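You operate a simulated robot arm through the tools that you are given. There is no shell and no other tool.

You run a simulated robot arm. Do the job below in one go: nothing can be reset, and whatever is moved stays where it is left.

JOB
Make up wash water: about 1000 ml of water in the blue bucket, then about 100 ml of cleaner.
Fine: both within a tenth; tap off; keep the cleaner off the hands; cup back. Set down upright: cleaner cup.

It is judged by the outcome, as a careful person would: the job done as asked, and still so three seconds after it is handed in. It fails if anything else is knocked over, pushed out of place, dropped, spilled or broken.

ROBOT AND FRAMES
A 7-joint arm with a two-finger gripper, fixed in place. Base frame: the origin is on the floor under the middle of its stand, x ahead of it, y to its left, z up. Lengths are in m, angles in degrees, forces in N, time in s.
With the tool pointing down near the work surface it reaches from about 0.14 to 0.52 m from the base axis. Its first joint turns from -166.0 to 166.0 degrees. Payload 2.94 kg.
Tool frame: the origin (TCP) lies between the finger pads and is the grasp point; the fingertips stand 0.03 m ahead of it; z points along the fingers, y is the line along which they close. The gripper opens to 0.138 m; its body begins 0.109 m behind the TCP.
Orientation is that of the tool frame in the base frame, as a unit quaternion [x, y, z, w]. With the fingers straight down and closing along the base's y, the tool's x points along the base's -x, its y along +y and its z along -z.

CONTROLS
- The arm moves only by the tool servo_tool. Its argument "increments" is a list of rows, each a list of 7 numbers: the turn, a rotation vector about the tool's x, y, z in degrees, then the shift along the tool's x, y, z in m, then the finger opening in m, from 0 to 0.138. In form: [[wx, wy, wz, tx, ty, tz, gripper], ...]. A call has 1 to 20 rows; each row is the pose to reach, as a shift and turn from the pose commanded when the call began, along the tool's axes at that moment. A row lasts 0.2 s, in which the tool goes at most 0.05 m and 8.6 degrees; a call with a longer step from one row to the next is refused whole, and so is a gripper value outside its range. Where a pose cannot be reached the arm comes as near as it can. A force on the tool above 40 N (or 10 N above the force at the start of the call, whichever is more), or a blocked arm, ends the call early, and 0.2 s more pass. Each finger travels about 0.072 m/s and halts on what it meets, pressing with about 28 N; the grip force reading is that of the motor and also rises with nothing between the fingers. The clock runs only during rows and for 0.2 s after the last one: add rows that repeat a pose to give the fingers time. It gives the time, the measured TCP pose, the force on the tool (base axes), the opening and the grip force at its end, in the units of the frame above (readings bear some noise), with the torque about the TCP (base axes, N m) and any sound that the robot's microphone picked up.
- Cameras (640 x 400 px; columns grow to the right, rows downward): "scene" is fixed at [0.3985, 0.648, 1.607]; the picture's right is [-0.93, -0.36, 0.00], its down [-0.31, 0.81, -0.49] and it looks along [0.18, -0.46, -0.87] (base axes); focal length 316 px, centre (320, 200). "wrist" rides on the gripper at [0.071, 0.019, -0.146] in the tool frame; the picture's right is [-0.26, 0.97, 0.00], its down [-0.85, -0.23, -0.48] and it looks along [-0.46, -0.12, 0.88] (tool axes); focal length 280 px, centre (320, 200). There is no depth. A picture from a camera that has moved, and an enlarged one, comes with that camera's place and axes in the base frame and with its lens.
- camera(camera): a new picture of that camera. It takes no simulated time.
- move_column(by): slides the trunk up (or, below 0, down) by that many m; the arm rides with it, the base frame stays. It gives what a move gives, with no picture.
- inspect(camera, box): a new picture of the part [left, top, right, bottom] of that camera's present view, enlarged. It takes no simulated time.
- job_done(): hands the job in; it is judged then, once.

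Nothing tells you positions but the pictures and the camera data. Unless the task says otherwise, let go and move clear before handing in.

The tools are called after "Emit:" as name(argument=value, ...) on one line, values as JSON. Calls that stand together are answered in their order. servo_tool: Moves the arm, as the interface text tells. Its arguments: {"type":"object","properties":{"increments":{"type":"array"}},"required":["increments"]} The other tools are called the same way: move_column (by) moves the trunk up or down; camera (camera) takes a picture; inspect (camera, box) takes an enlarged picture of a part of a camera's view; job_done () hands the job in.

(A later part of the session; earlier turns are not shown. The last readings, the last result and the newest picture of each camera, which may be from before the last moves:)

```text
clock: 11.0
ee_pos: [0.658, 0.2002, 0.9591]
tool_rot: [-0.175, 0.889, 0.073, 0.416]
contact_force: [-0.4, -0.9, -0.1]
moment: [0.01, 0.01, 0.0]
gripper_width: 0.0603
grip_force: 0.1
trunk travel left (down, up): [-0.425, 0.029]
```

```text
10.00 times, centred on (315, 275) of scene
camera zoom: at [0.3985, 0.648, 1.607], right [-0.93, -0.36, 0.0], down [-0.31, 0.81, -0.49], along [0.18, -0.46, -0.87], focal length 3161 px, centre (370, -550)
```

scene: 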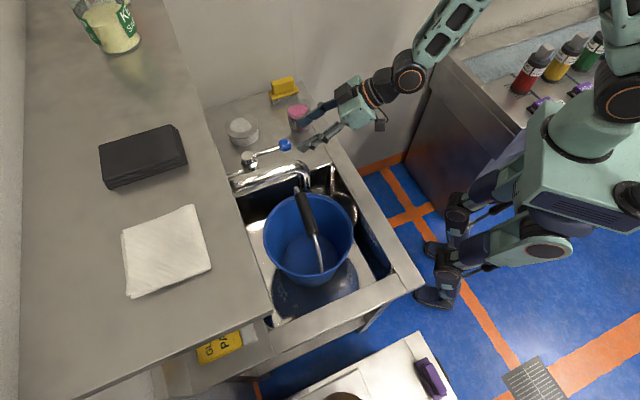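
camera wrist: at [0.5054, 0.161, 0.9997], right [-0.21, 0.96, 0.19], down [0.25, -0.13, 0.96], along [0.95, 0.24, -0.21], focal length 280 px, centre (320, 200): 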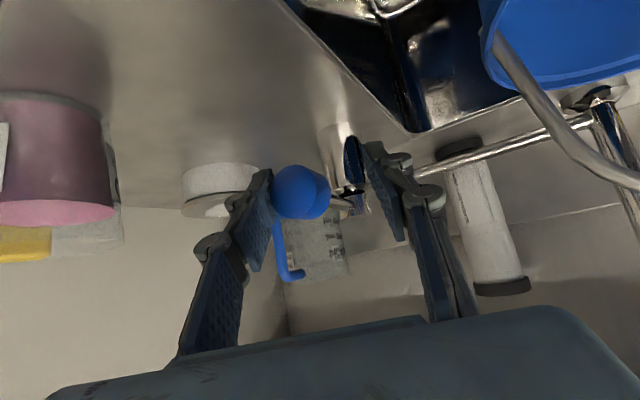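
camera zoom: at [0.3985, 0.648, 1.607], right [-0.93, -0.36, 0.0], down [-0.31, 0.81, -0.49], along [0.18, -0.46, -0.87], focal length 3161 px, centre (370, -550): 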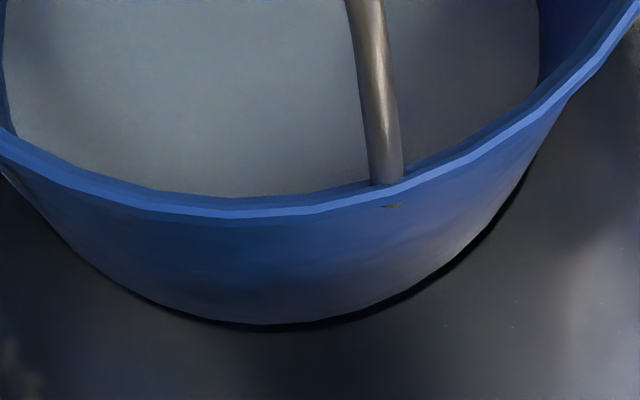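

Fitting the circles gives a bucket floor at z≈0.709 with inner radius ≈0.079, widening about 0.114 per unit of height. That puts 1000 ml at a depth of about 48 mm. I'll open the lever further (about 25° total) and watch the rate.

Emit:
servo_tool(increments=[[0, 0, 0, 0.001, 0.0103, -0.0013, 0.06], [0, 0, 0, 0.0021, 0.0207, -0.0025, 0.06], [0, 0, 0, 0.0032, 0.031, -0.0038, 0.06], [0, 0, 0, 0.0032, 0.031, -0.0038, 0.06], [0, 0, 0, 0.0032, 0.031, -0.0038, 0.06]])

Emit:
inspect(camera="scene", box=[285, 180, 335, 240])

Emit:
inspect(camera="scene", box=[220, 80, 400, 195])

Emit:
inspect(camera="scene", box=[270, 215, 350, 275])

```text
clock: 12.2
ee_pos: [0.6429, 0.2282, 0.9601]
tool_rot: [-0.175, 0.889, 0.073, 0.417]
contact_force: [0.0, 0.0, -0.2]
moment: [0.0, 0.02, 0.0]
gripper_width: 0.0599
grip_force: 0.2
trunk travel left (down, up): [-0.425, 0.029]
```

```text
6.67 times, centred on (310, 210) of scene
camera zoom: at [0.3985, 0.648, 1.607], right [-0.93, -0.36, 0.0], down [-0.31, 0.81, -0.49], along [0.18, -0.46, -0.87], focal length 2108 px, centre (387, 133)
```

zoom: 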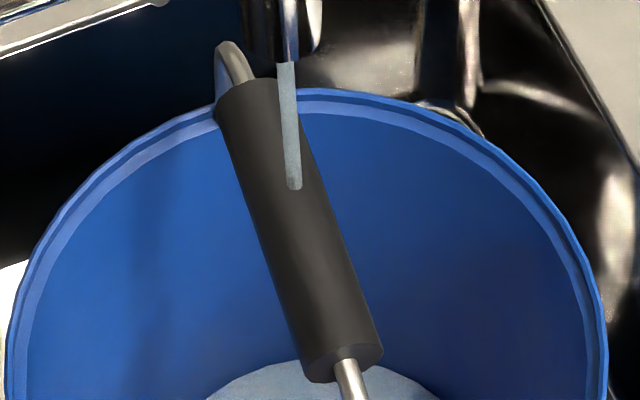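

```text
3.48 times, centred on (310, 138) of scene
camera zoom: at [0.3985, 0.648, 1.607], right [-0.93, -0.36, 0.0], down [-0.31, 0.81, -0.49], along [0.18, -0.46, -0.87], focal length 1100 px, centre (355, 417)
```

zoom: 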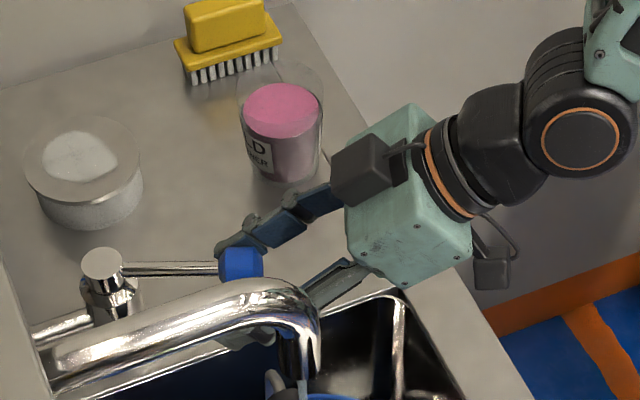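

```text
6.67 times, centred on (310, 245) of scene
camera zoom: at [0.3985, 0.648, 1.607], right [-0.93, -0.36, 0.0], down [-0.31, 0.81, -0.49], along [0.18, -0.46, -0.87], focal length 2108 px, centre (387, -100)
```

zoom: 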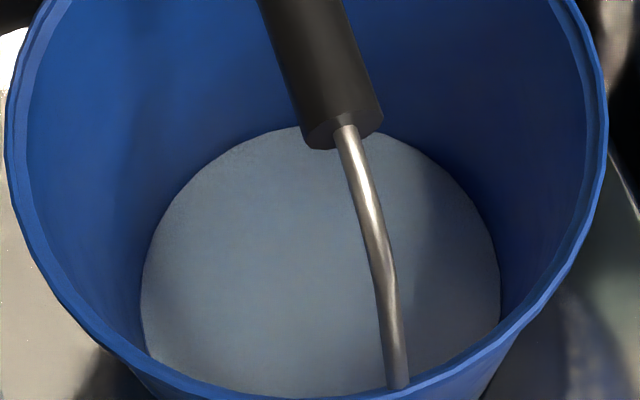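

The flow is modest and steady. I'll hold here for about 3 s and measure the rise.

Emit:
servo_tool(increments=[[0, 0, 0, 0, 0, 0, 0.06], [0, 0, 0, 0, 0, 0, 0.06], [0, 0, 0, 0, 0, 0, 0.06], [0, 0, 0, 0, 0, 0, 0.06], [0, 0, 0, 0, 0, 0, 0.06], [0, 0, 0, 0, 0, 0, 0.06], [0, 0, 0, 0, 0, 0, 0.06], [0, 0, 0, 0, 0, 0, 0.06], [0, 0, 0, 0, 0, 0, 0.06], [0, 0, 0, 0, 0, 0, 0.06], [0, 0, 0, 0, 0, 0, 0.06], [0, 0, 0, 0, 0, 0, 0.06], [0, 0, 0, 0, 0, 0, 0.06], [0, 0, 0, 0, 0, 0, 0.06]])

Emit:
inspect(camera="scene", box=[270, 215, 350, 275])

Emit:
inspect(camera="scene", box=[230, 150, 400, 300])

```text
clock: 15.2
ee_pos: [0.6422, 0.2283, 0.9604]
tool_rot: [-0.176, 0.889, 0.073, 0.416]
contact_force: [0.3, 0.7, 0.7]
moment: [0.0, -0.03, -0.02]
gripper_width: 0.0599
grip_force: 0.0
trunk travel left (down, up): [-0.425, 0.029]
```

```text
6.67 times, centred on (310, 245) of scene
camera zoom: at [0.3985, 0.648, 1.607], right [-0.93, -0.36, 0.0], down [-0.31, 0.81, -0.49], along [0.18, -0.46, -0.87], focal length 2108 px, centre (387, -100)
```

zoom: 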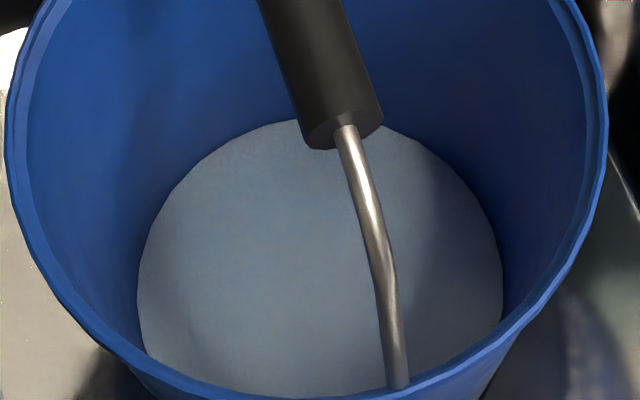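

```text
2.67 times, centred on (315, 225) of scene
camera zoom: at [0.3985, 0.648, 1.607], right [-0.93, -0.36, 0.0], down [-0.31, 0.81, -0.49], along [0.18, -0.46, -0.87], focal length 843 px, centre (333, 133)
```

zoom: 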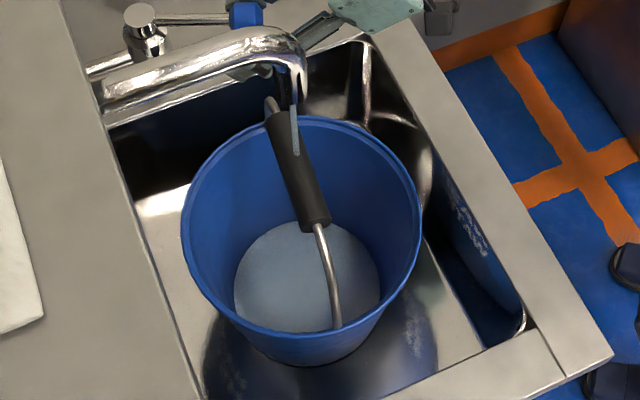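

It's rising roughly 2 mm/s, about 40 ml/s, which is easy to control. I'll keep holding and check the level in steps.

Emit:
servo_tool(increments=[[0, 0, 0, 0, 0, 0, 0.06], [0, 0, 0, 0, 0, 0, 0.06], [0, 0, 0, 0, 0, 0, 0.06], [0, 0, 0, 0, 0, 0, 0.06], [0, 0, 0, 0, 0, 0, 0.06], [0, 0, 0, 0, 0, 0, 0.06], [0, 0, 0, 0, 0, 0, 0.06], [0, 0, 0, 0, 0, 0, 0.06], [0, 0, 0, 0, 0, 0, 0.06], [0, 0, 0, 0, 0, 0, 0.06], [0, 0, 0, 0, 0, 0, 0.06], [0, 0, 0, 0, 0, 0, 0.06], [0, 0, 0, 0, 0, 0, 0.06], [0, 0, 0, 0, 0, 0, 0.06], [0, 0, 0, 0, 0, 0, 0.06], [0, 0, 0, 0, 0, 0, 0.06], [0, 0, 0, 0, 0, 0, 0.06], [0, 0, 0, 0, 0, 0, 0.06], [0, 0, 0, 0, 0, 0, 0.06]])

Emit:
inspect(camera="scene", box=[270, 215, 350, 275])

Emit:
inspect(camera="scene", box=[325, 215, 365, 265])

Emit:
inspect(camera="scene", box=[255, 220, 295, 270])

```text
clock: 19.2
ee_pos: [0.6421, 0.2292, 0.9608]
tool_rot: [-0.175, 0.889, 0.074, 0.416]
contact_force: [-0.3, 0.5, -0.2]
moment: [-0.01, -0.05, -0.01]
gripper_width: 0.0601
grip_force: 0.1
trunk travel left (down, up): [-0.425, 0.029]
```

```text
6.67 times, centred on (310, 245) of scene
camera zoom: at [0.3985, 0.648, 1.607], right [-0.93, -0.36, 0.0], down [-0.31, 0.81, -0.49], along [0.18, -0.46, -0.87], focal length 2108 px, centre (387, -100)
```

zoom: 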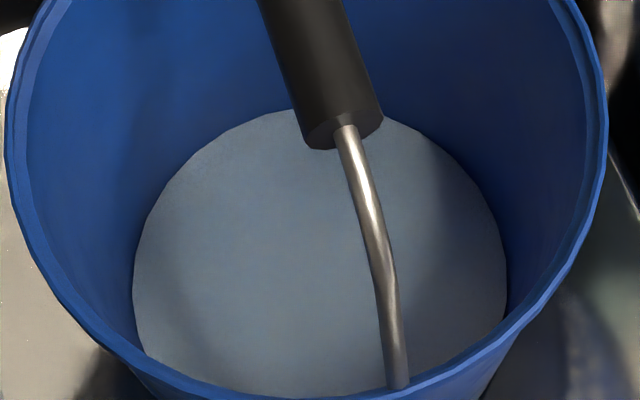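

```text
8.00 times, centred on (345, 240) of scene
camera zoom: at [0.3985, 0.648, 1.607], right [-0.93, -0.36, 0.0], down [-0.31, 0.81, -0.49], along [0.18, -0.46, -0.87], focal length 2529 px, centre (120, -120)
```

zoom: 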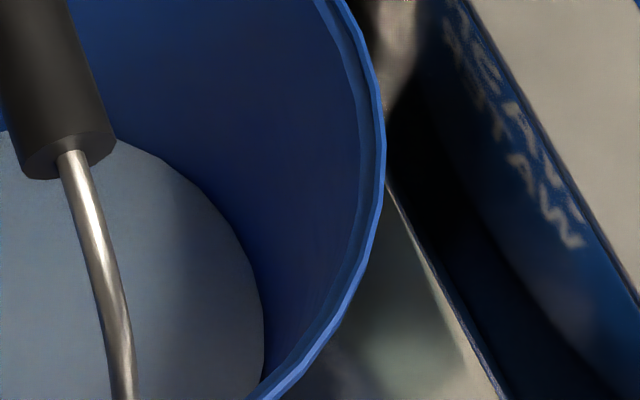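

```text
8.00 times, centred on (275, 245) of scene
camera zoom: at [0.3985, 0.648, 1.607], right [-0.93, -0.36, 0.0], down [-0.31, 0.81, -0.49], along [0.18, -0.46, -0.87], focal length 2529 px, centre (680, -160)
```

zoom: 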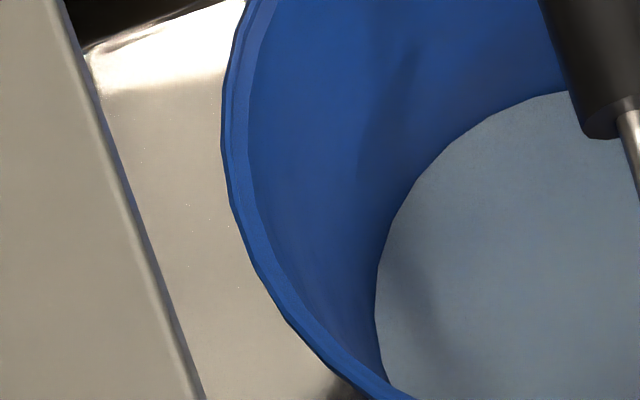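

Depth is now about 17 mm (roughly 350 ml), at around 45 ml/s. I'll run another 8 s or so and then remeasure carefully.

Emit:
servo_tool(increments=[[0, 0, 0, 0, 0, 0, 0.06], [0, 0, 0, 0, 0, 0, 0.06], [0, 0, 0, 0, 0, 0, 0.06], [0, 0, 0, 0, 0, 0, 0.06], [0, 0, 0, 0, 0, 0, 0.06], [0, 0, 0, 0, 0, 0, 0.06], [0, 0, 0, 0, 0, 0, 0.06], [0, 0, 0, 0, 0, 0, 0.06], [0, 0, 0, 0, 0, 0, 0.06], [0, 0, 0, 0, 0, 0, 0.06], [0, 0, 0, 0, 0, 0, 0.06], [0, 0, 0, 0, 0, 0, 0.06], [0, 0, 0, 0, 0, 0, 0.06], [0, 0, 0, 0, 0, 0, 0.06], [0, 0, 0, 0, 0, 0, 0.06], [0, 0, 0, 0, 0, 0, 0.06], [0, 0, 0, 0, 0, 0, 0.06], [0, 0, 0, 0, 0, 0, 0.06], [0, 0, 0, 0, 0, 0, 0.06]])

Emit:
inspect(camera="scene", box=[255, 220, 295, 270])

Emit:
servo_tool(increments=[[0, 0, 0, 0, 0, 0, 0.06], [0, 0, 0, 0, 0, 0, 0.06], [0, 0, 0, 0, 0, 0, 0.06], [0, 0, 0, 0, 0, 0, 0.06], [0, 0, 0, 0, 0, 0, 0.06], [0, 0, 0, 0, 0, 0, 0.06], [0, 0, 0, 0, 0, 0, 0.06], [0, 0, 0, 0, 0, 0, 0.06], [0, 0, 0, 0, 0, 0, 0.06], [0, 0, 0, 0, 0, 0, 0.06], [0, 0, 0, 0, 0, 0, 0.06], [0, 0, 0, 0, 0, 0, 0.06], [0, 0, 0, 0, 0, 0, 0.06], [0, 0, 0, 0, 0, 0, 0.06], [0, 0, 0, 0, 0, 0, 0.06], [0, 0, 0, 0, 0, 0, 0.06], [0, 0, 0, 0, 0, 0, 0.06], [0, 0, 0, 0, 0, 0, 0.06], [0, 0, 0, 0, 0, 0, 0.06]])

Emit:
inspect(camera="scene", box=[255, 220, 295, 270])

Emit:
inspect(camera="scene", box=[325, 215, 365, 265])

Emit:
inspect(camera="scene", box=[285, 180, 335, 240])

```text
clock: 23.2
ee_pos: [0.6426, 0.2281, 0.9614]
tool_rot: [-0.175, 0.889, 0.074, 0.416]
contact_force: [-0.1, 0.0, -0.5]
moment: [0.01, -0.01, -0.02]
gripper_width: 0.0599
grip_force: 0.1
trunk travel left (down, up): [-0.425, 0.029]
```

```text
8.00 times, centred on (275, 245) of scene
camera zoom: at [0.3985, 0.648, 1.607], right [-0.93, -0.36, 0.0], down [-0.31, 0.81, -0.49], along [0.18, -0.46, -0.87], focal length 2529 px, centre (680, -160)
```

zoom: 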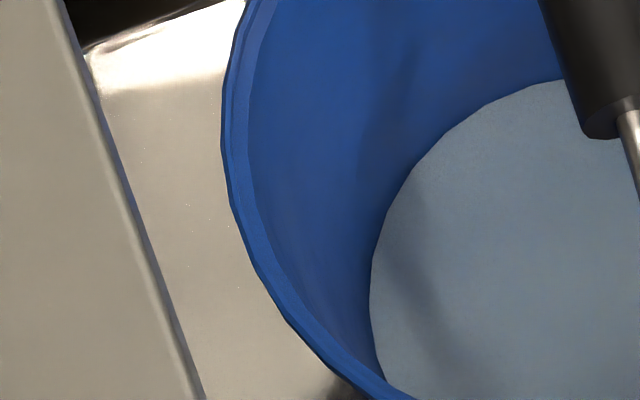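

```text
clock: 27.2
ee_pos: [0.6436, 0.2284, 0.96]
tool_rot: [-0.177, 0.889, 0.075, 0.416]
contact_force: [0.2, -0.1, -0.8]
moment: [0.02, -0.02, -0.03]
gripper_width: 0.06
grip_force: 0.0
trunk travel left (down, up): [-0.425, 0.029]
```

```text
8.00 times, centred on (275, 245) of scene
camera zoom: at [0.3985, 0.648, 1.607], right [-0.93, -0.36, 0.0], down [-0.31, 0.81, -0.49], along [0.18, -0.46, -0.87], focal length 2529 px, centre (680, -160)
```

zoom: 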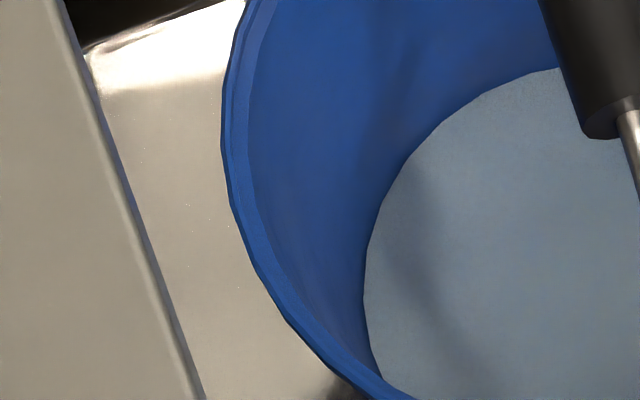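

```text
8.00 times, centred on (345, 240) of scene
camera zoom: at [0.3985, 0.648, 1.607], right [-0.93, -0.36, 0.0], down [-0.31, 0.81, -0.49], along [0.18, -0.46, -0.87], focal length 2529 px, centre (120, -120)
```

zoom: 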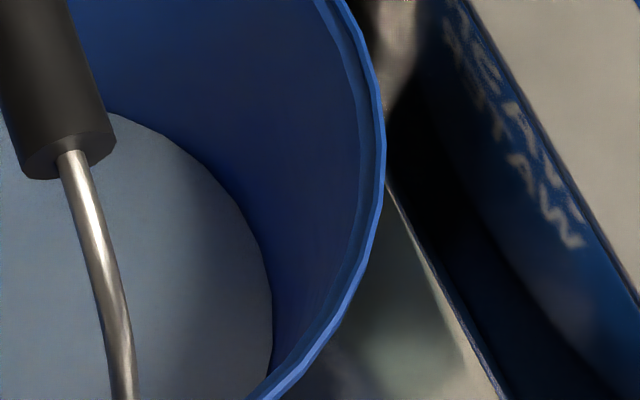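

```text
6.67 times, centred on (310, 210) of scene
camera zoom: at [0.3985, 0.648, 1.607], right [-0.93, -0.36, 0.0], down [-0.31, 0.81, -0.49], along [0.18, -0.46, -0.87], focal length 2108 px, centre (387, 133)
```

zoom: 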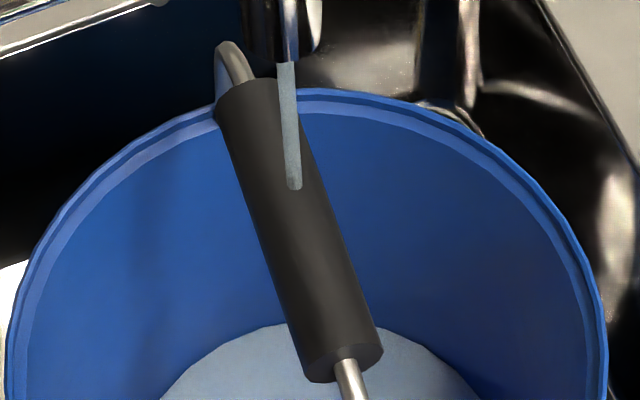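

My model fits the left, right and top edges of the water surface consistently. Depth is about 36.6 mm (roughly 760 ml), filling at about 48 ml/s. I'll run about 3 s more, then remeasure before shutting off.

Emit:
servo_tool(increments=[[0, 0, 0, 0, 0, 0, 0.06], [0, 0, 0, 0, 0, 0, 0.06], [0, 0, 0, 0, 0, 0, 0.06], [0, 0, 0, 0, 0, 0, 0.06], [0, 0, 0, 0, 0, 0, 0.06], [0, 0, 0, 0, 0, 0, 0.06], [0, 0, 0, 0, 0, 0, 0.06], [0, 0, 0, 0, 0, 0, 0.06], [0, 0, 0, 0, 0, 0, 0.06], [0, 0, 0, 0, 0, 0, 0.06], [0, 0, 0, 0, 0, 0, 0.06], [0, 0, 0, 0, 0, 0, 0.06], [0, 0, 0, 0, 0, 0, 0.06], [0, 0, 0, 0, 0, 0, 0.06]])

Emit:
inspect(camera="scene", box=[255, 220, 295, 270])

Emit:
inspect(camera="scene", box=[325, 215, 365, 265])

Emit:
inspect(camera="scene", box=[220, 80, 400, 195])

```text
clock: 30.2
ee_pos: [0.643, 0.2273, 0.9606]
tool_rot: [-0.177, 0.889, 0.074, 0.416]
contact_force: [-1.2, 0.1, -0.2]
moment: [-0.01, -0.01, -0.02]
gripper_width: 0.0598
grip_force: 0.0
trunk travel left (down, up): [-0.425, 0.029]
```

```text
8.00 times, centred on (275, 245) of scene
camera zoom: at [0.3985, 0.648, 1.607], right [-0.93, -0.36, 0.0], down [-0.31, 0.81, -0.49], along [0.18, -0.46, -0.87], focal length 2529 px, centre (680, -160)
```

zoom: 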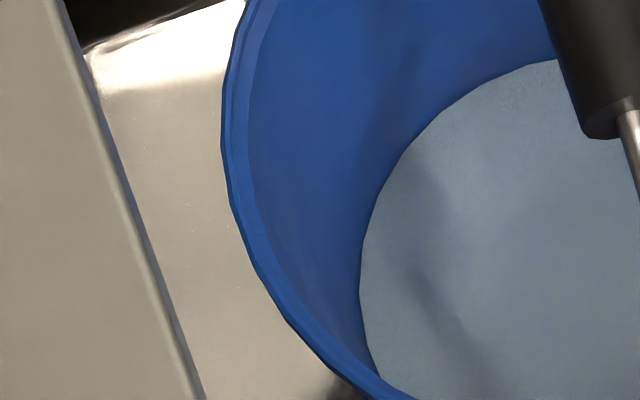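

```text
8.00 times, centred on (345, 240) of scene
camera zoom: at [0.3985, 0.648, 1.607], right [-0.93, -0.36, 0.0], down [-0.31, 0.81, -0.49], along [0.18, -0.46, -0.87], focal length 2529 px, centre (120, -120)
```

zoom: 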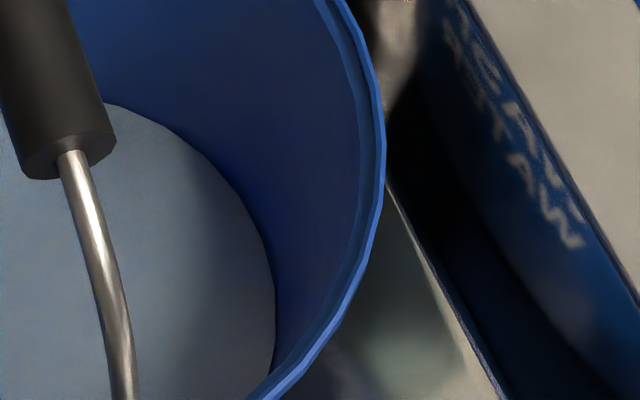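

```text
3.48 times, centred on (310, 138) of scene
camera zoom: at [0.3985, 0.648, 1.607], right [-0.93, -0.36, 0.0], down [-0.31, 0.81, -0.49], along [0.18, -0.46, -0.87], focal length 1100 px, centre (355, 417)
```

zoom: 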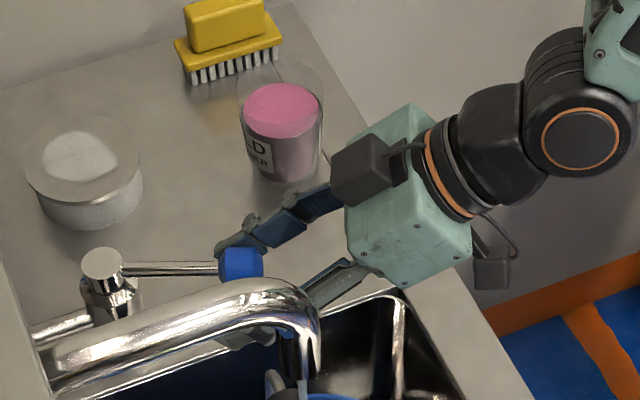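

I'm at about 43 mm, so around 900 ml. I'll hold 0.8 s more, then sweep the left finger back to return the lever to its starting angle.

Emit:
servo_tool(increments=[[0, 0, 0, 0, 0, 0, 0.06], [0, 0, 0, 0, 0, 0, 0.06], [0, 0, 0, 0, 0, 0, 0.06], [0, 0, 0, 0, 0, 0, 0.06], [0, 0, 0, 0, -0.03, 0, 0.06], [0, 0, 0, -0.0034, -0.043, 0.004, 0.06], [0, 0, 0, -0.0068, -0.056, 0.008, 0.06], [0, 0, 0, -0.0102, -0.0693, 0.0121, 0.06], [0, 0, 0, -0.0102, -0.0693, 0.0121, 0.06]])

Emit:
inspect(camera="scene", box=[220, 80, 400, 195])

Emit:
inspect(camera="scene", box=[280, 170, 330, 205])

Emit:
inspect(camera="scene", box=[255, 220, 295, 270])

```text
clock: 32.2
ee_pos: [0.6824, 0.1701, 0.9618]
tool_rot: [-0.177, 0.889, 0.074, 0.416]
contact_force: [-3.4, 4.0, -0.6]
moment: [0.05, 0.1, 0.11]
gripper_width: 0.0643
grip_force: 2.6
trunk travel left (down, up): [-0.425, 0.029]
```

```text
3.48 times, centred on (310, 138) of scene
camera zoom: at [0.3985, 0.648, 1.607], right [-0.93, -0.36, 0.0], down [-0.31, 0.81, -0.49], along [0.18, -0.46, -0.87], focal length 1100 px, centre (355, 417)
```

zoom: 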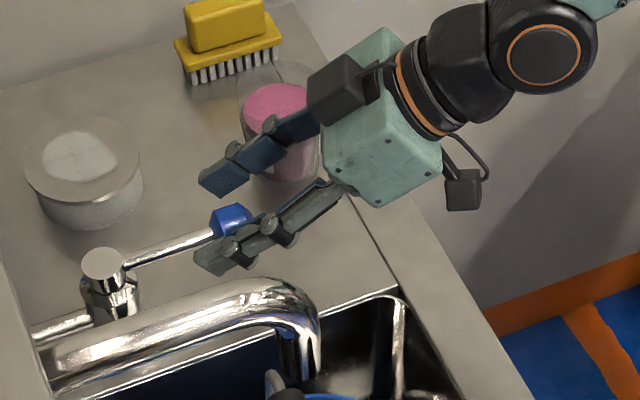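

```text
11.43 times, centred on (305, 188) of scene
camera zoom: at [0.3985, 0.648, 1.607], right [-0.93, -0.36, 0.0], down [-0.31, 0.81, -0.49], along [0.18, -0.46, -0.87], focal length 3613 px, centre (491, 343)
```

zoom: 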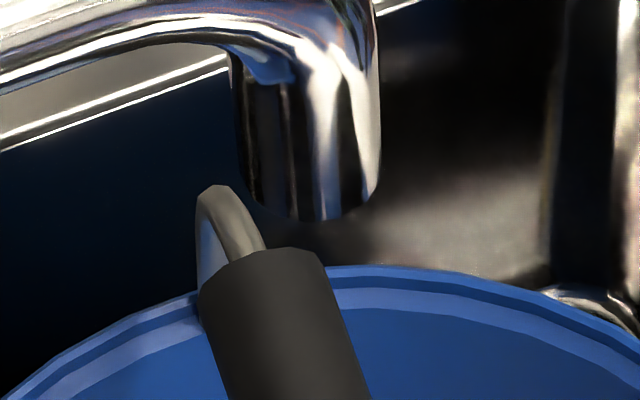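

```text
8.00 times, centred on (275, 245) of scene
camera zoom: at [0.3985, 0.648, 1.607], right [-0.93, -0.36, 0.0], down [-0.31, 0.81, -0.49], along [0.18, -0.46, -0.87], focal length 2529 px, centre (680, -160)
```

zoom: 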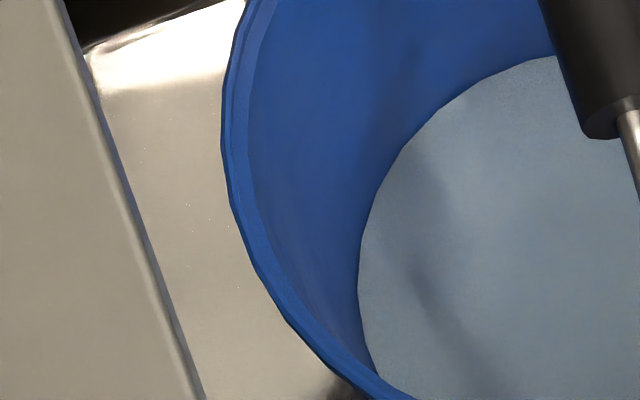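

The stream has stopped and the lever is back on its stop. The level reads about 46 mm, nominally 960 ml. I'll recentre on the knob, back straight off, and use a wrist view to check the bucket's absolute scale.

Emit:
servo_tool(increments=[[0, 0, 0, 0, 0.008, 0, 0.06], [0, 0, 0, 0, 0.015, 0, 0.06], [0, 0, 0, 0, 0.015, -0.02, 0.06], [0, 0, 0, 0, 0.015, -0.05, 0.06], [0, 0, 0, 0, 0.015, -0.08, 0.06], [0, 0, 0, 0, 0.015, -0.11, 0.06], [0, 0, 0, 0, 0.015, -0.14, 0.06]])

Emit:
camera(camera="scene")

Emit:
camera(camera="wrist")

```text
clock: 33.8
ee_pos: [0.579, 0.1449, 1.0528]
tool_rot: [-0.177, 0.889, 0.074, 0.415]
contact_force: [-0.2, -0.1, -0.6]
moment: [-0.01, -0.02, 0.02]
gripper_width: 0.0601
grip_force: 0.0
trunk travel left (down, up): [-0.425, 0.029]
```

```text
taken
```

scene: 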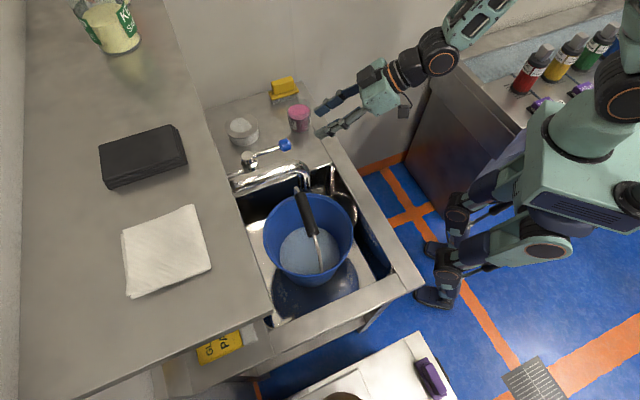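

```text
taken
camera wrist: at [0.4251, 0.1044, 1.0917], right [-0.21, 0.96, 0.19], down [0.25, -0.13, 0.96], along [0.95, 0.25, -0.21], focal length 280 px, centre (320, 200)
```

wrist: 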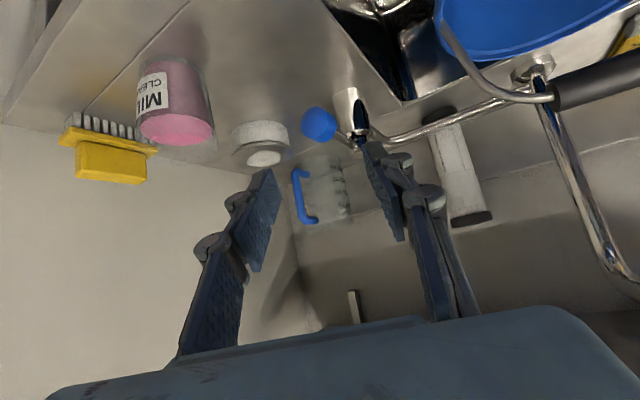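

Emit:
servo_tool(increments=[[-2.2, 1.9, -2.4, 0.0067, 0.0056, -0.0346, 0.06], [-4.4, 3.75, -4.8, 0.0135, 0.0113, -0.0693, 0.06], [-6.6, 5.6, -7.2, 0.02, 0.0169, -0.1039, 0.06], [-8.85, 7.5, -9.65, 0.027, 0.0225, -0.1385, 0.07], [-11.1, 9.4, -12.1, 0.0337, 0.0281, -0.1731, 0.08], [-13.3, 11.25, -14.5, 0.0405, 0.0338, -0.2078, 0.1], [-15.5, 13.1, -16.9, 0.0472, 0.0394, -0.2424, 0.12], [-17.7, 15, -19.3, 0.054, 0.045, -0.277, 0.138], [-17.7, 15, -19.3, 0.054, 0.045, -0.277, 0.138]])

Emit:
camera(camera="wrist")

```text
clock: 35.2
ee_pos: [0.3817, 0.1148, 1.1091]
tool_rot: [-0.313, 0.896, 0.183, 0.257]
contact_force: [-0.6, 0.0, 0.3]
moment: [0.02, 0.02, -0.03]
gripper_width: 0.1202
grip_force: 0.0
trunk travel left (down, up): [-0.425, 0.029]
stopped in row 7: the arm was blocked; the commanded pose is now the measured one
```

```text
taken
camera wrist: at [0.2705, 0.0262, 1.1883], right [-0.46, 0.83, 0.31], down [0.56, -0.01, 0.83], along [0.69, 0.55, -0.46], focal length 280 px, centre (320, 200)
```

wrist: 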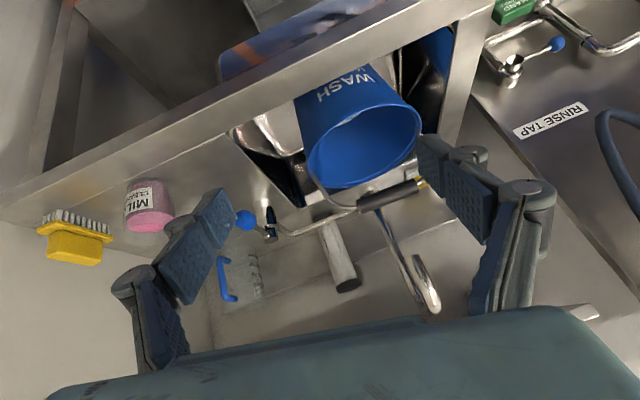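

The arm stopped early. I'll check the scene for contact and use this view to measure the bucket.

Emit:
camera(camera="scene")

Emit:
inspect(camera="wrist", box=[285, 60, 435, 210])

```text
taken
```

scene: 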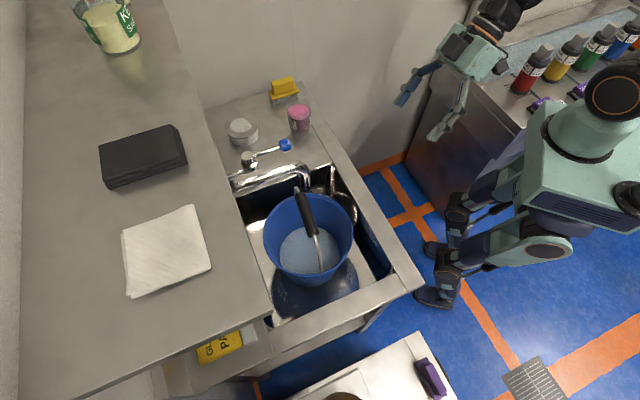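

```text
2.67 times, centred on (360, 135) of wrist
camera zoom: at [0.2705, 0.0262, 1.1883], right [-0.46, 0.83, 0.31], down [0.56, -0.01, 0.83], along [0.69, 0.55, -0.46], focal length 748 px, centre (213, 373)
```

zoom: 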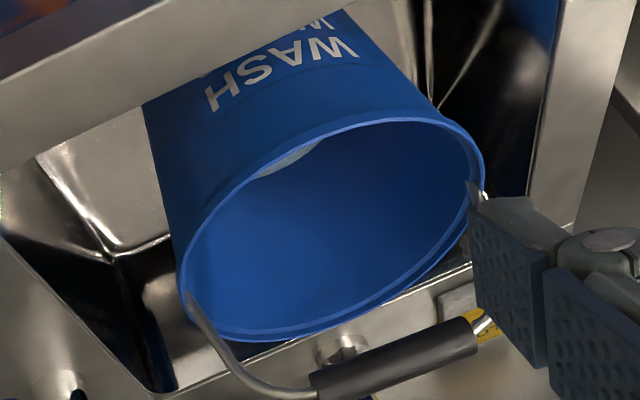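

Emit:
inspect(camera="wrist", box=[300, 140, 350, 195])

Emit:
inspect(camera="wrist", box=[375, 95, 430, 150])

```text
7.27 times, centred on (325, 168) of wrist
camera zoom: at [0.2705, 0.0262, 1.1883], right [-0.46, 0.83, 0.31], down [0.56, -0.01, 0.83], along [0.69, 0.55, -0.46], focal length 2039 px, centre (284, 436)
```

zoom: 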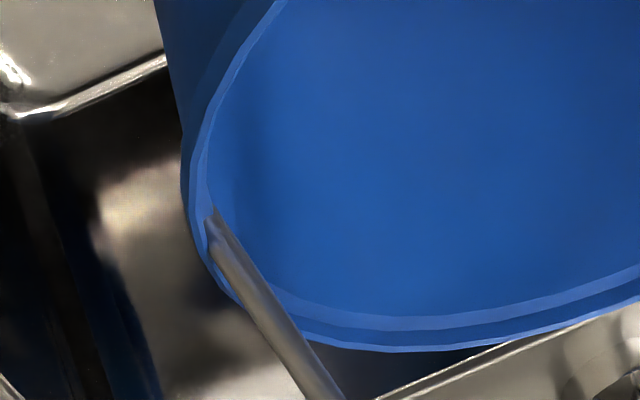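

```text
7.27 times, centred on (402, 122) of wrist
camera zoom: at [0.2705, 0.0262, 1.1883], right [-0.46, 0.83, 0.31], down [0.56, -0.01, 0.83], along [0.69, 0.55, -0.46], focal length 2039 px, centre (-280, 764)
```

zoom: 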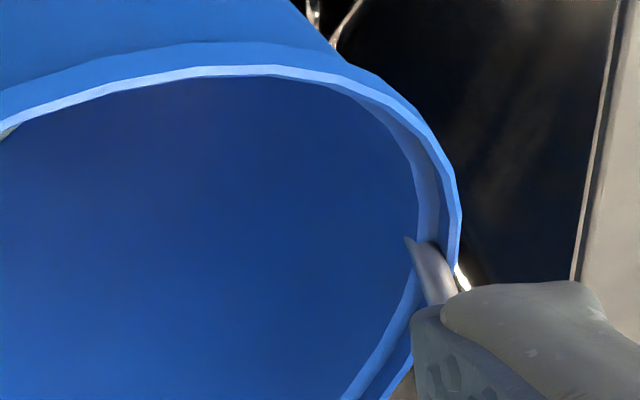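

Comparing this wrist view with the scene fit puts the rim at z≈0.911. That shrinks the scale slightly, and the real volume is about 935 ml. I want a ~65 ml top-up, so I'm going back to the lever.

Emit:
servo_tool(increments=[[3.0, -2.2, 1.05, -0.0178, -0.0199, 0.0263, 0.11], [6.0, -4.45, 2.1, -0.0355, -0.0398, 0.0526, 0.09], [9.05, -6.7, 3.2, -0.0533, -0.0597, 0.0789, 0.075], [12.05, -8.9, 4.25, -0.0711, -0.0796, 0.1051, 0.065], [15.1, -11.15, 5.3, -0.0889, -0.0995, 0.1314, 0.06], [18.1, -13.4, 6.35, -0.1066, -0.1194, 0.1577, 0.06], [21.1, -15.6, 7.4, -0.1244, -0.1393, 0.184, 0.06], [21.1, -15.6, 7.4, -0.1244, -0.1393, 0.184, 0.06]])

Emit:
inspect(camera="scene", box=[220, 80, 400, 195])

Emit:
camera(camera="wrist")

```text
clock: 37.0
ee_pos: [0.6177, 0.1626, 1.0113]
tool_rot: [-0.176, 0.889, 0.072, 0.417]
contact_force: [0.3, 1.0, -0.5]
moment: [-0.01, 0.02, 0.02]
gripper_width: 0.0601
grip_force: 0.0
trunk travel left (down, up): [-0.425, 0.029]
```

```text
3.48 times, centred on (310, 138) of scene
camera zoom: at [0.3985, 0.648, 1.607], right [-0.93, -0.36, 0.0], down [-0.31, 0.81, -0.49], along [0.18, -0.46, -0.87], focal length 1100 px, centre (355, 417)
```

zoom: 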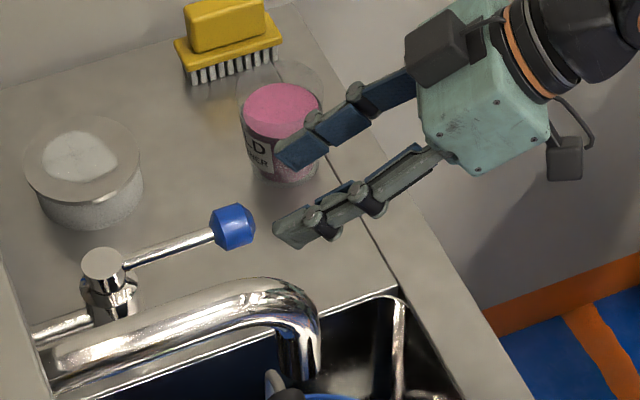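

```text
taken
camera wrist: at [0.4653, 0.1222, 1.0498], right [-0.21, 0.96, 0.18], down [0.25, -0.13, 0.96], along [0.95, 0.24, -0.21], focal length 280 px, centre (320, 200)
```

wrist: 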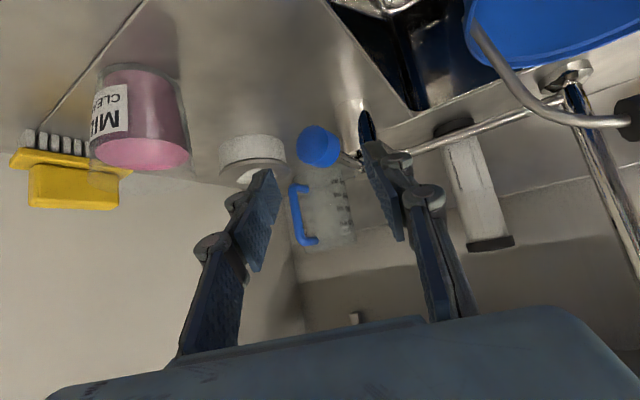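

Emit:
servo_tool(increments=[[0, 0, 0, 0, 0, 0.02, 0.06], [0, 0, 0, 0, 0, 0.04, 0.06], [0, 0, 0, 0, 0, 0.06, 0.06], [0, 0, 0, 0, 0, 0.078, 0.06], [0, 0, 0, 0, 0, 0.078, 0.06]])

Emit:
inspect(camera="scene", box=[220, 80, 400, 195])

```text
clock: 38.2
ee_pos: [0.6755, 0.1829, 0.9606]
tool_rot: [-0.176, 0.889, 0.073, 0.417]
contact_force: [0.1, 0.3, -0.2]
moment: [-0.01, -0.04, -0.01]
gripper_width: 0.0602
grip_force: 0.0
trunk travel left (down, up): [-0.425, 0.029]
```

```text
3.48 times, centred on (310, 138) of scene
camera zoom: at [0.3985, 0.648, 1.607], right [-0.93, -0.36, 0.0], down [-0.31, 0.81, -0.49], along [0.18, -0.46, -0.87], focal length 1100 px, centre (355, 417)
```

zoom: 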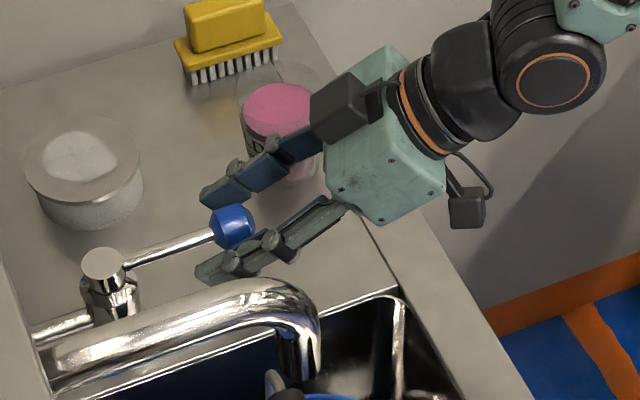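

The knob is straddled again. Now one sequence: open to the same angle, hold about 0.6 s, then sweep it shut again.

Emit:
servo_tool(increments=[[0, 0, 0, 0.002, 0.015, -0.003, 0.06], [0, 0, 0, 0.004, 0.028, -0.005, 0.06], [0, 0, 0, 0.006, 0.041, -0.0075, 0.06], [0, 0, 0, 0.0082, 0.054, -0.0098, 0.06], [0, 0, 0, 0.0082, 0.054, -0.0098, 0.06], [0, 0, 0, 0.0082, 0.054, -0.0098, 0.06], [0, 0, 0, 0.0082, 0.054, -0.0098, 0.06], [0, 0, 0, 0.0082, 0.024, -0.0098, 0.06], [0, 0, 0, 0.0048, 0.011, -0.006, 0.06], [0, 0, 0, 0.0014, -0.002, -0.002, 0.06], [0, 0, 0, -0.002, -0.0153, 0.0023, 0.06], [0, 0, 0, -0.002, -0.0153, 0.0023, 0.06]])

Emit:
inspect(camera="scene", box=[220, 80, 400, 195])

Emit:
inspect(camera="scene", box=[280, 170, 330, 205])

Emit:
inspect(camera="scene", box=[255, 220, 295, 270])

Emit:
inspect(camera="scene", box=[325, 215, 365, 265])

```text
clock: 40.9
ee_pos: [0.683, 0.1709, 0.9608]
tool_rot: [-0.178, 0.889, 0.075, 0.415]
contact_force: [-3.3, 4.7, 0.2]
moment: [0.06, 0.15, 0.07]
gripper_width: 0.0642
grip_force: 2.9
trunk travel left (down, up): [-0.425, 0.029]
```

```text
3.48 times, centred on (310, 138) of scene
camera zoom: at [0.3985, 0.648, 1.607], right [-0.93, -0.36, 0.0], down [-0.31, 0.81, -0.49], along [0.18, -0.46, -0.87], focal length 1100 px, centre (355, 417)
```

zoom: 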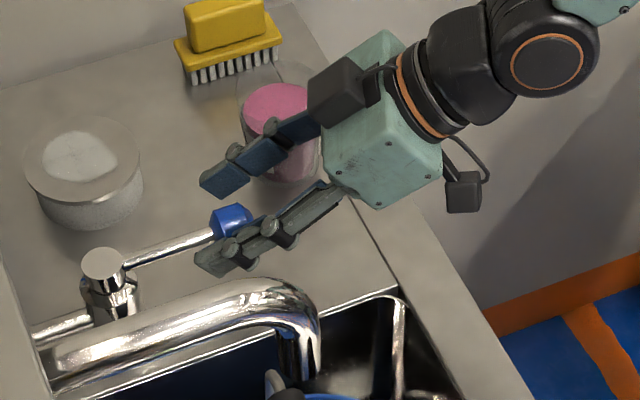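

```text
11.43 times, centred on (305, 188) of scene
camera zoom: at [0.3985, 0.648, 1.607], right [-0.93, -0.36, 0.0], down [-0.31, 0.81, -0.49], along [0.18, -0.46, -0.87], focal length 3613 px, centre (491, 343)
```

zoom: 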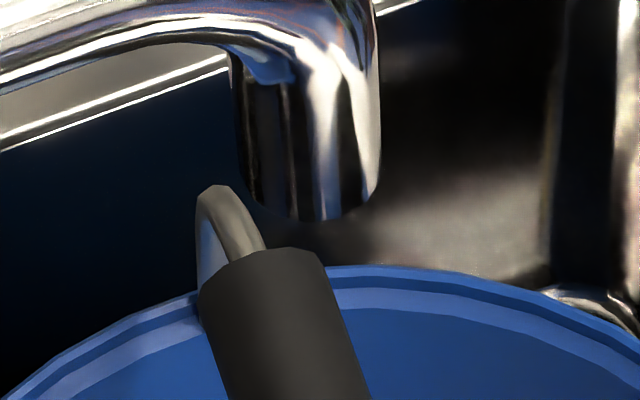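

```text
8.00 times, centred on (275, 245) of scene
camera zoom: at [0.3985, 0.648, 1.607], right [-0.93, -0.36, 0.0], down [-0.31, 0.81, -0.49], along [0.18, -0.46, -0.87], focal length 2529 px, centre (680, -160)
```

zoom: 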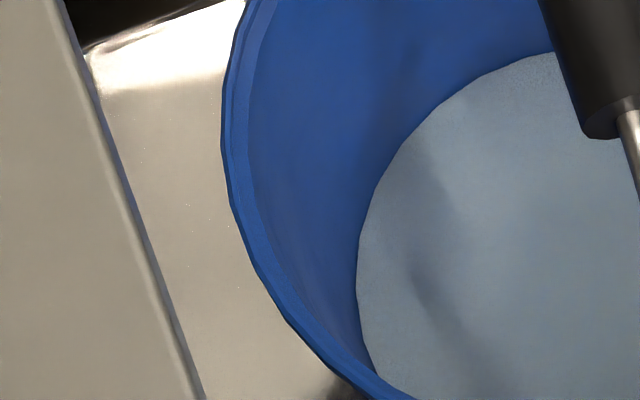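

```text
8.00 times, centred on (345, 240) of scene
camera zoom: at [0.3985, 0.648, 1.607], right [-0.93, -0.36, 0.0], down [-0.31, 0.81, -0.49], along [0.18, -0.46, -0.87], focal length 2529 px, centre (120, -120)
```

zoom: 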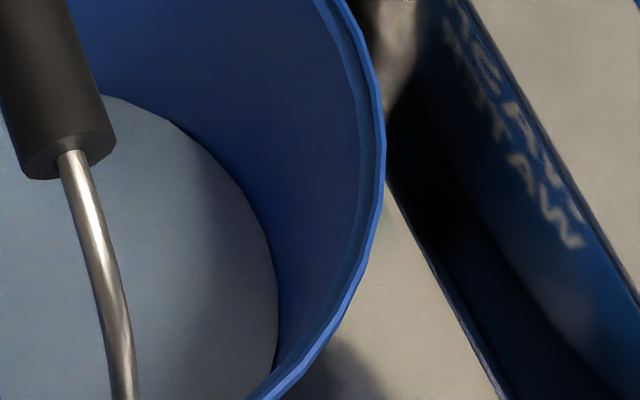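

The level now works out at about 1000 ml after the scale correction, and the tap is off. Next I free the knob, back off, and swing to a low pre-grasp pose in front of the cleaner cup.

Emit:
servo_tool(increments=[[0, 0, 0, 0, 0.008, 0, 0.06], [0, 0, 0, 0, 0.015, 0, 0.06], [0, 0, 0, 0, 0.015, -0.02, 0.06], [0, 0, 0, 0, 0.015, -0.05, 0.06], [0, 0, 0, 0, 0.015, -0.08, 0.06], [0, 0, 0, 0, 0.015, -0.11, 0.06], [0, 0, 0, 0, 0.015, -0.14, 0.06]])

Emit:
inspect(camera="scene", box=[220, 80, 400, 195])

Emit:
inspect(camera="scene", box=[255, 220, 295, 270])

```text
clock: 42.5
ee_pos: [0.5753, 0.1458, 1.0496]
tool_rot: [-0.176, 0.889, 0.073, 0.415]
contact_force: [-0.1, 0.4, 0.1]
moment: [-0.02, 0.0, 0.0]
gripper_width: 0.06
grip_force: 0.0
trunk travel left (down, up): [-0.425, 0.029]
```

```text
3.48 times, centred on (310, 138) of scene
camera zoom: at [0.3985, 0.648, 1.607], right [-0.93, -0.36, 0.0], down [-0.31, 0.81, -0.49], along [0.18, -0.46, -0.87], focal length 1100 px, centre (355, 417)
```

zoom: 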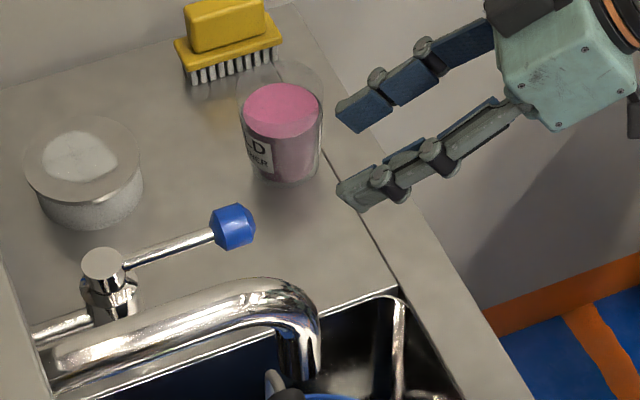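

```text
8.00 times, centred on (275, 245) of scene
camera zoom: at [0.3985, 0.648, 1.607], right [-0.93, -0.36, 0.0], down [-0.31, 0.81, -0.49], along [0.18, -0.46, -0.87], focal length 2529 px, centre (680, -160)
```

zoom: 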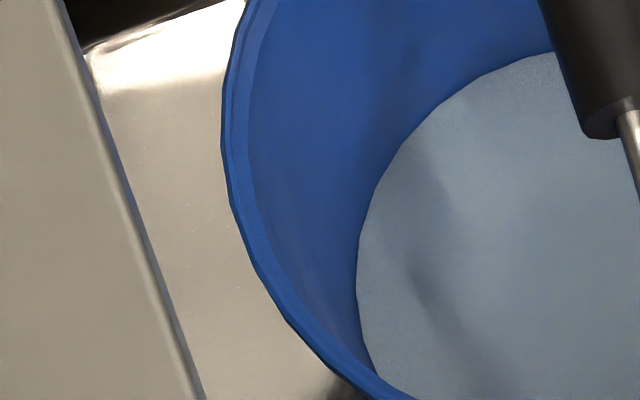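

Emit:
servo_tool(increments=[[3.03, -4.94, 1.79, 0.0219, -0.0169, 0.0022, 0.07], [6.06, -9.88, 3.59, 0.0437, -0.0338, 0.0045, 0.08], [9.09, -14.8, 5.38, 0.0656, -0.0506, 0.0067, 0.1], [12.1, -19.8, 7.18, 0.0874, -0.0675, 0.009, 0.1], [15.15, -24.7, 8.97, 0.1093, -0.0844, 0.0112, 0.1], [15.15, -24.7, 8.97, 0.1093, -0.0844, 0.0112, 0.1]])

Emit:
camera(camera="wrist")

Emit:
camera(camera="scene")

```text
clock: 43.9
ee_pos: [0.5533, 0.0419, 0.9611]
tool_rot: [-0.031, 0.793, 0.024, 0.608]
contact_force: [-0.8, -0.1, 0.4]
moment: [0.02, 0.01, -0.01]
gripper_width: 0.1001
grip_force: 0.1
trunk travel left (down, up): [-0.425, 0.029]
```

```text
taken
camera wrist: at [0.3928, 0.0495, 0.9292], right [-0.01, 0.97, 0.25], down [-0.22, -0.25, 0.94], along [0.97, -0.05, 0.22], focal length 280 px, centre (320, 200)
```

wrist: 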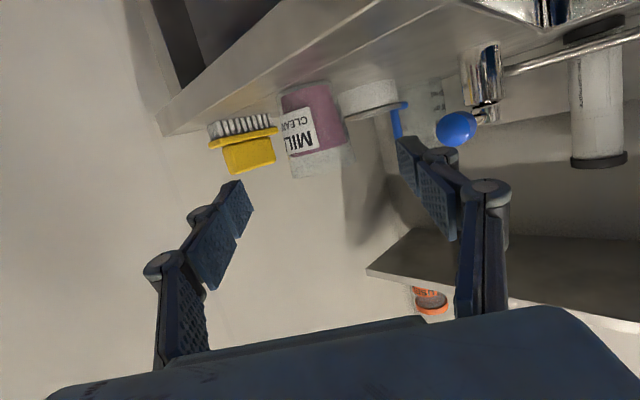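

```text
taken
```

scene: 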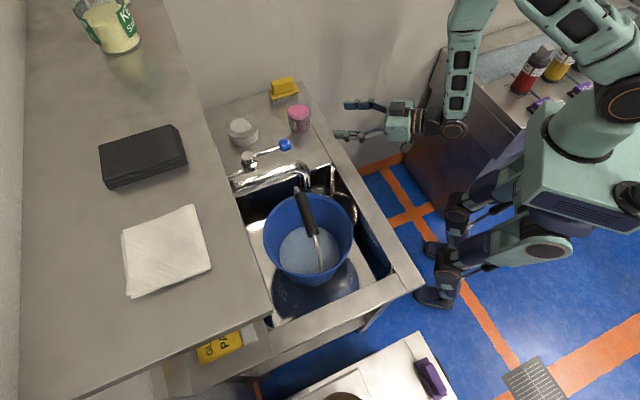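

This is a nearly level side view of the cup. I'll enlarge it to measure the cup's profile and liquid level.

Emit:
inspect(camera="wrist", box=[265, 70, 365, 185])

Emit:
inspect(camera="scene", box=[270, 90, 330, 140])

```text
3.48 times, centred on (315, 128) of wrist
camera zoom: at [0.3928, 0.0495, 0.9292], right [-0.01, 0.97, 0.25], down [-0.22, -0.25, 0.94], along [0.97, -0.05, 0.22], focal length 975 px, centre (337, 452)
```

zoom: 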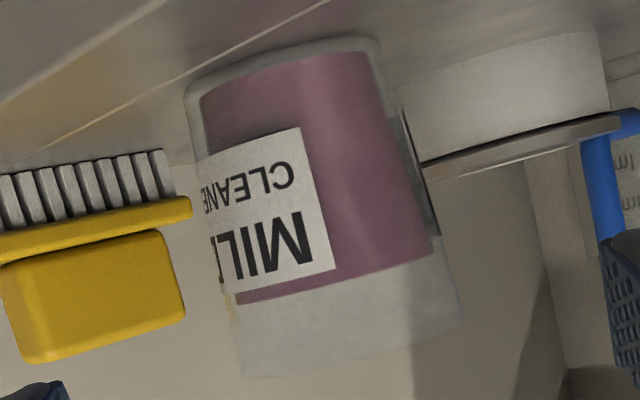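

```text
8.00 times, centred on (300, 115) of scene
camera zoom: at [0.3985, 0.648, 1.607], right [-0.93, -0.36, 0.0], down [-0.31, 0.81, -0.49], along [0.18, -0.46, -0.87], focal length 2529 px, centre (480, 880)
```

zoom: 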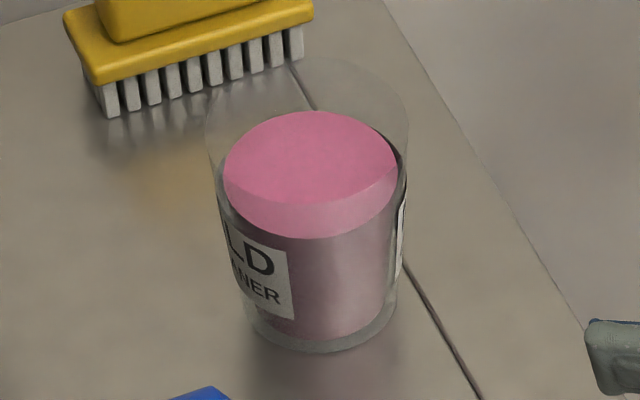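

Emit:
inspect(camera="wrist", box=[280, 75, 350, 120])

Emit:
inspect(camera="wrist", box=[280, 130, 350, 185])

```text
8.89 times, centred on (315, 98) of wrist
camera zoom: at [0.3928, 0.0495, 0.9292], right [-0.01, 0.97, 0.25], down [-0.22, -0.25, 0.94], along [0.97, -0.05, 0.22], focal length 2492 px, centre (364, 1111)
```

zoom: 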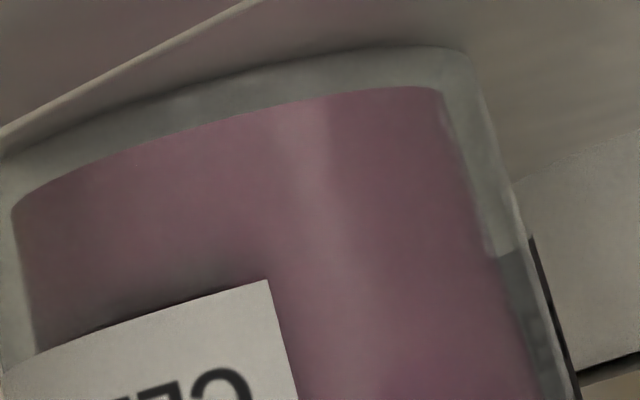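

```text
7.27 times, centred on (315, 158) of wrist
camera zoom: at [0.3928, 0.0495, 0.9292], right [-0.01, 0.97, 0.25], down [-0.22, -0.25, 0.94], along [0.97, -0.05, 0.22], focal length 2039 px, centre (356, 509)
```

zoom: 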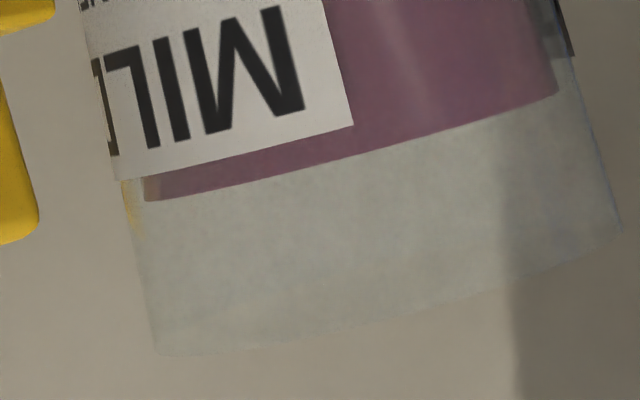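

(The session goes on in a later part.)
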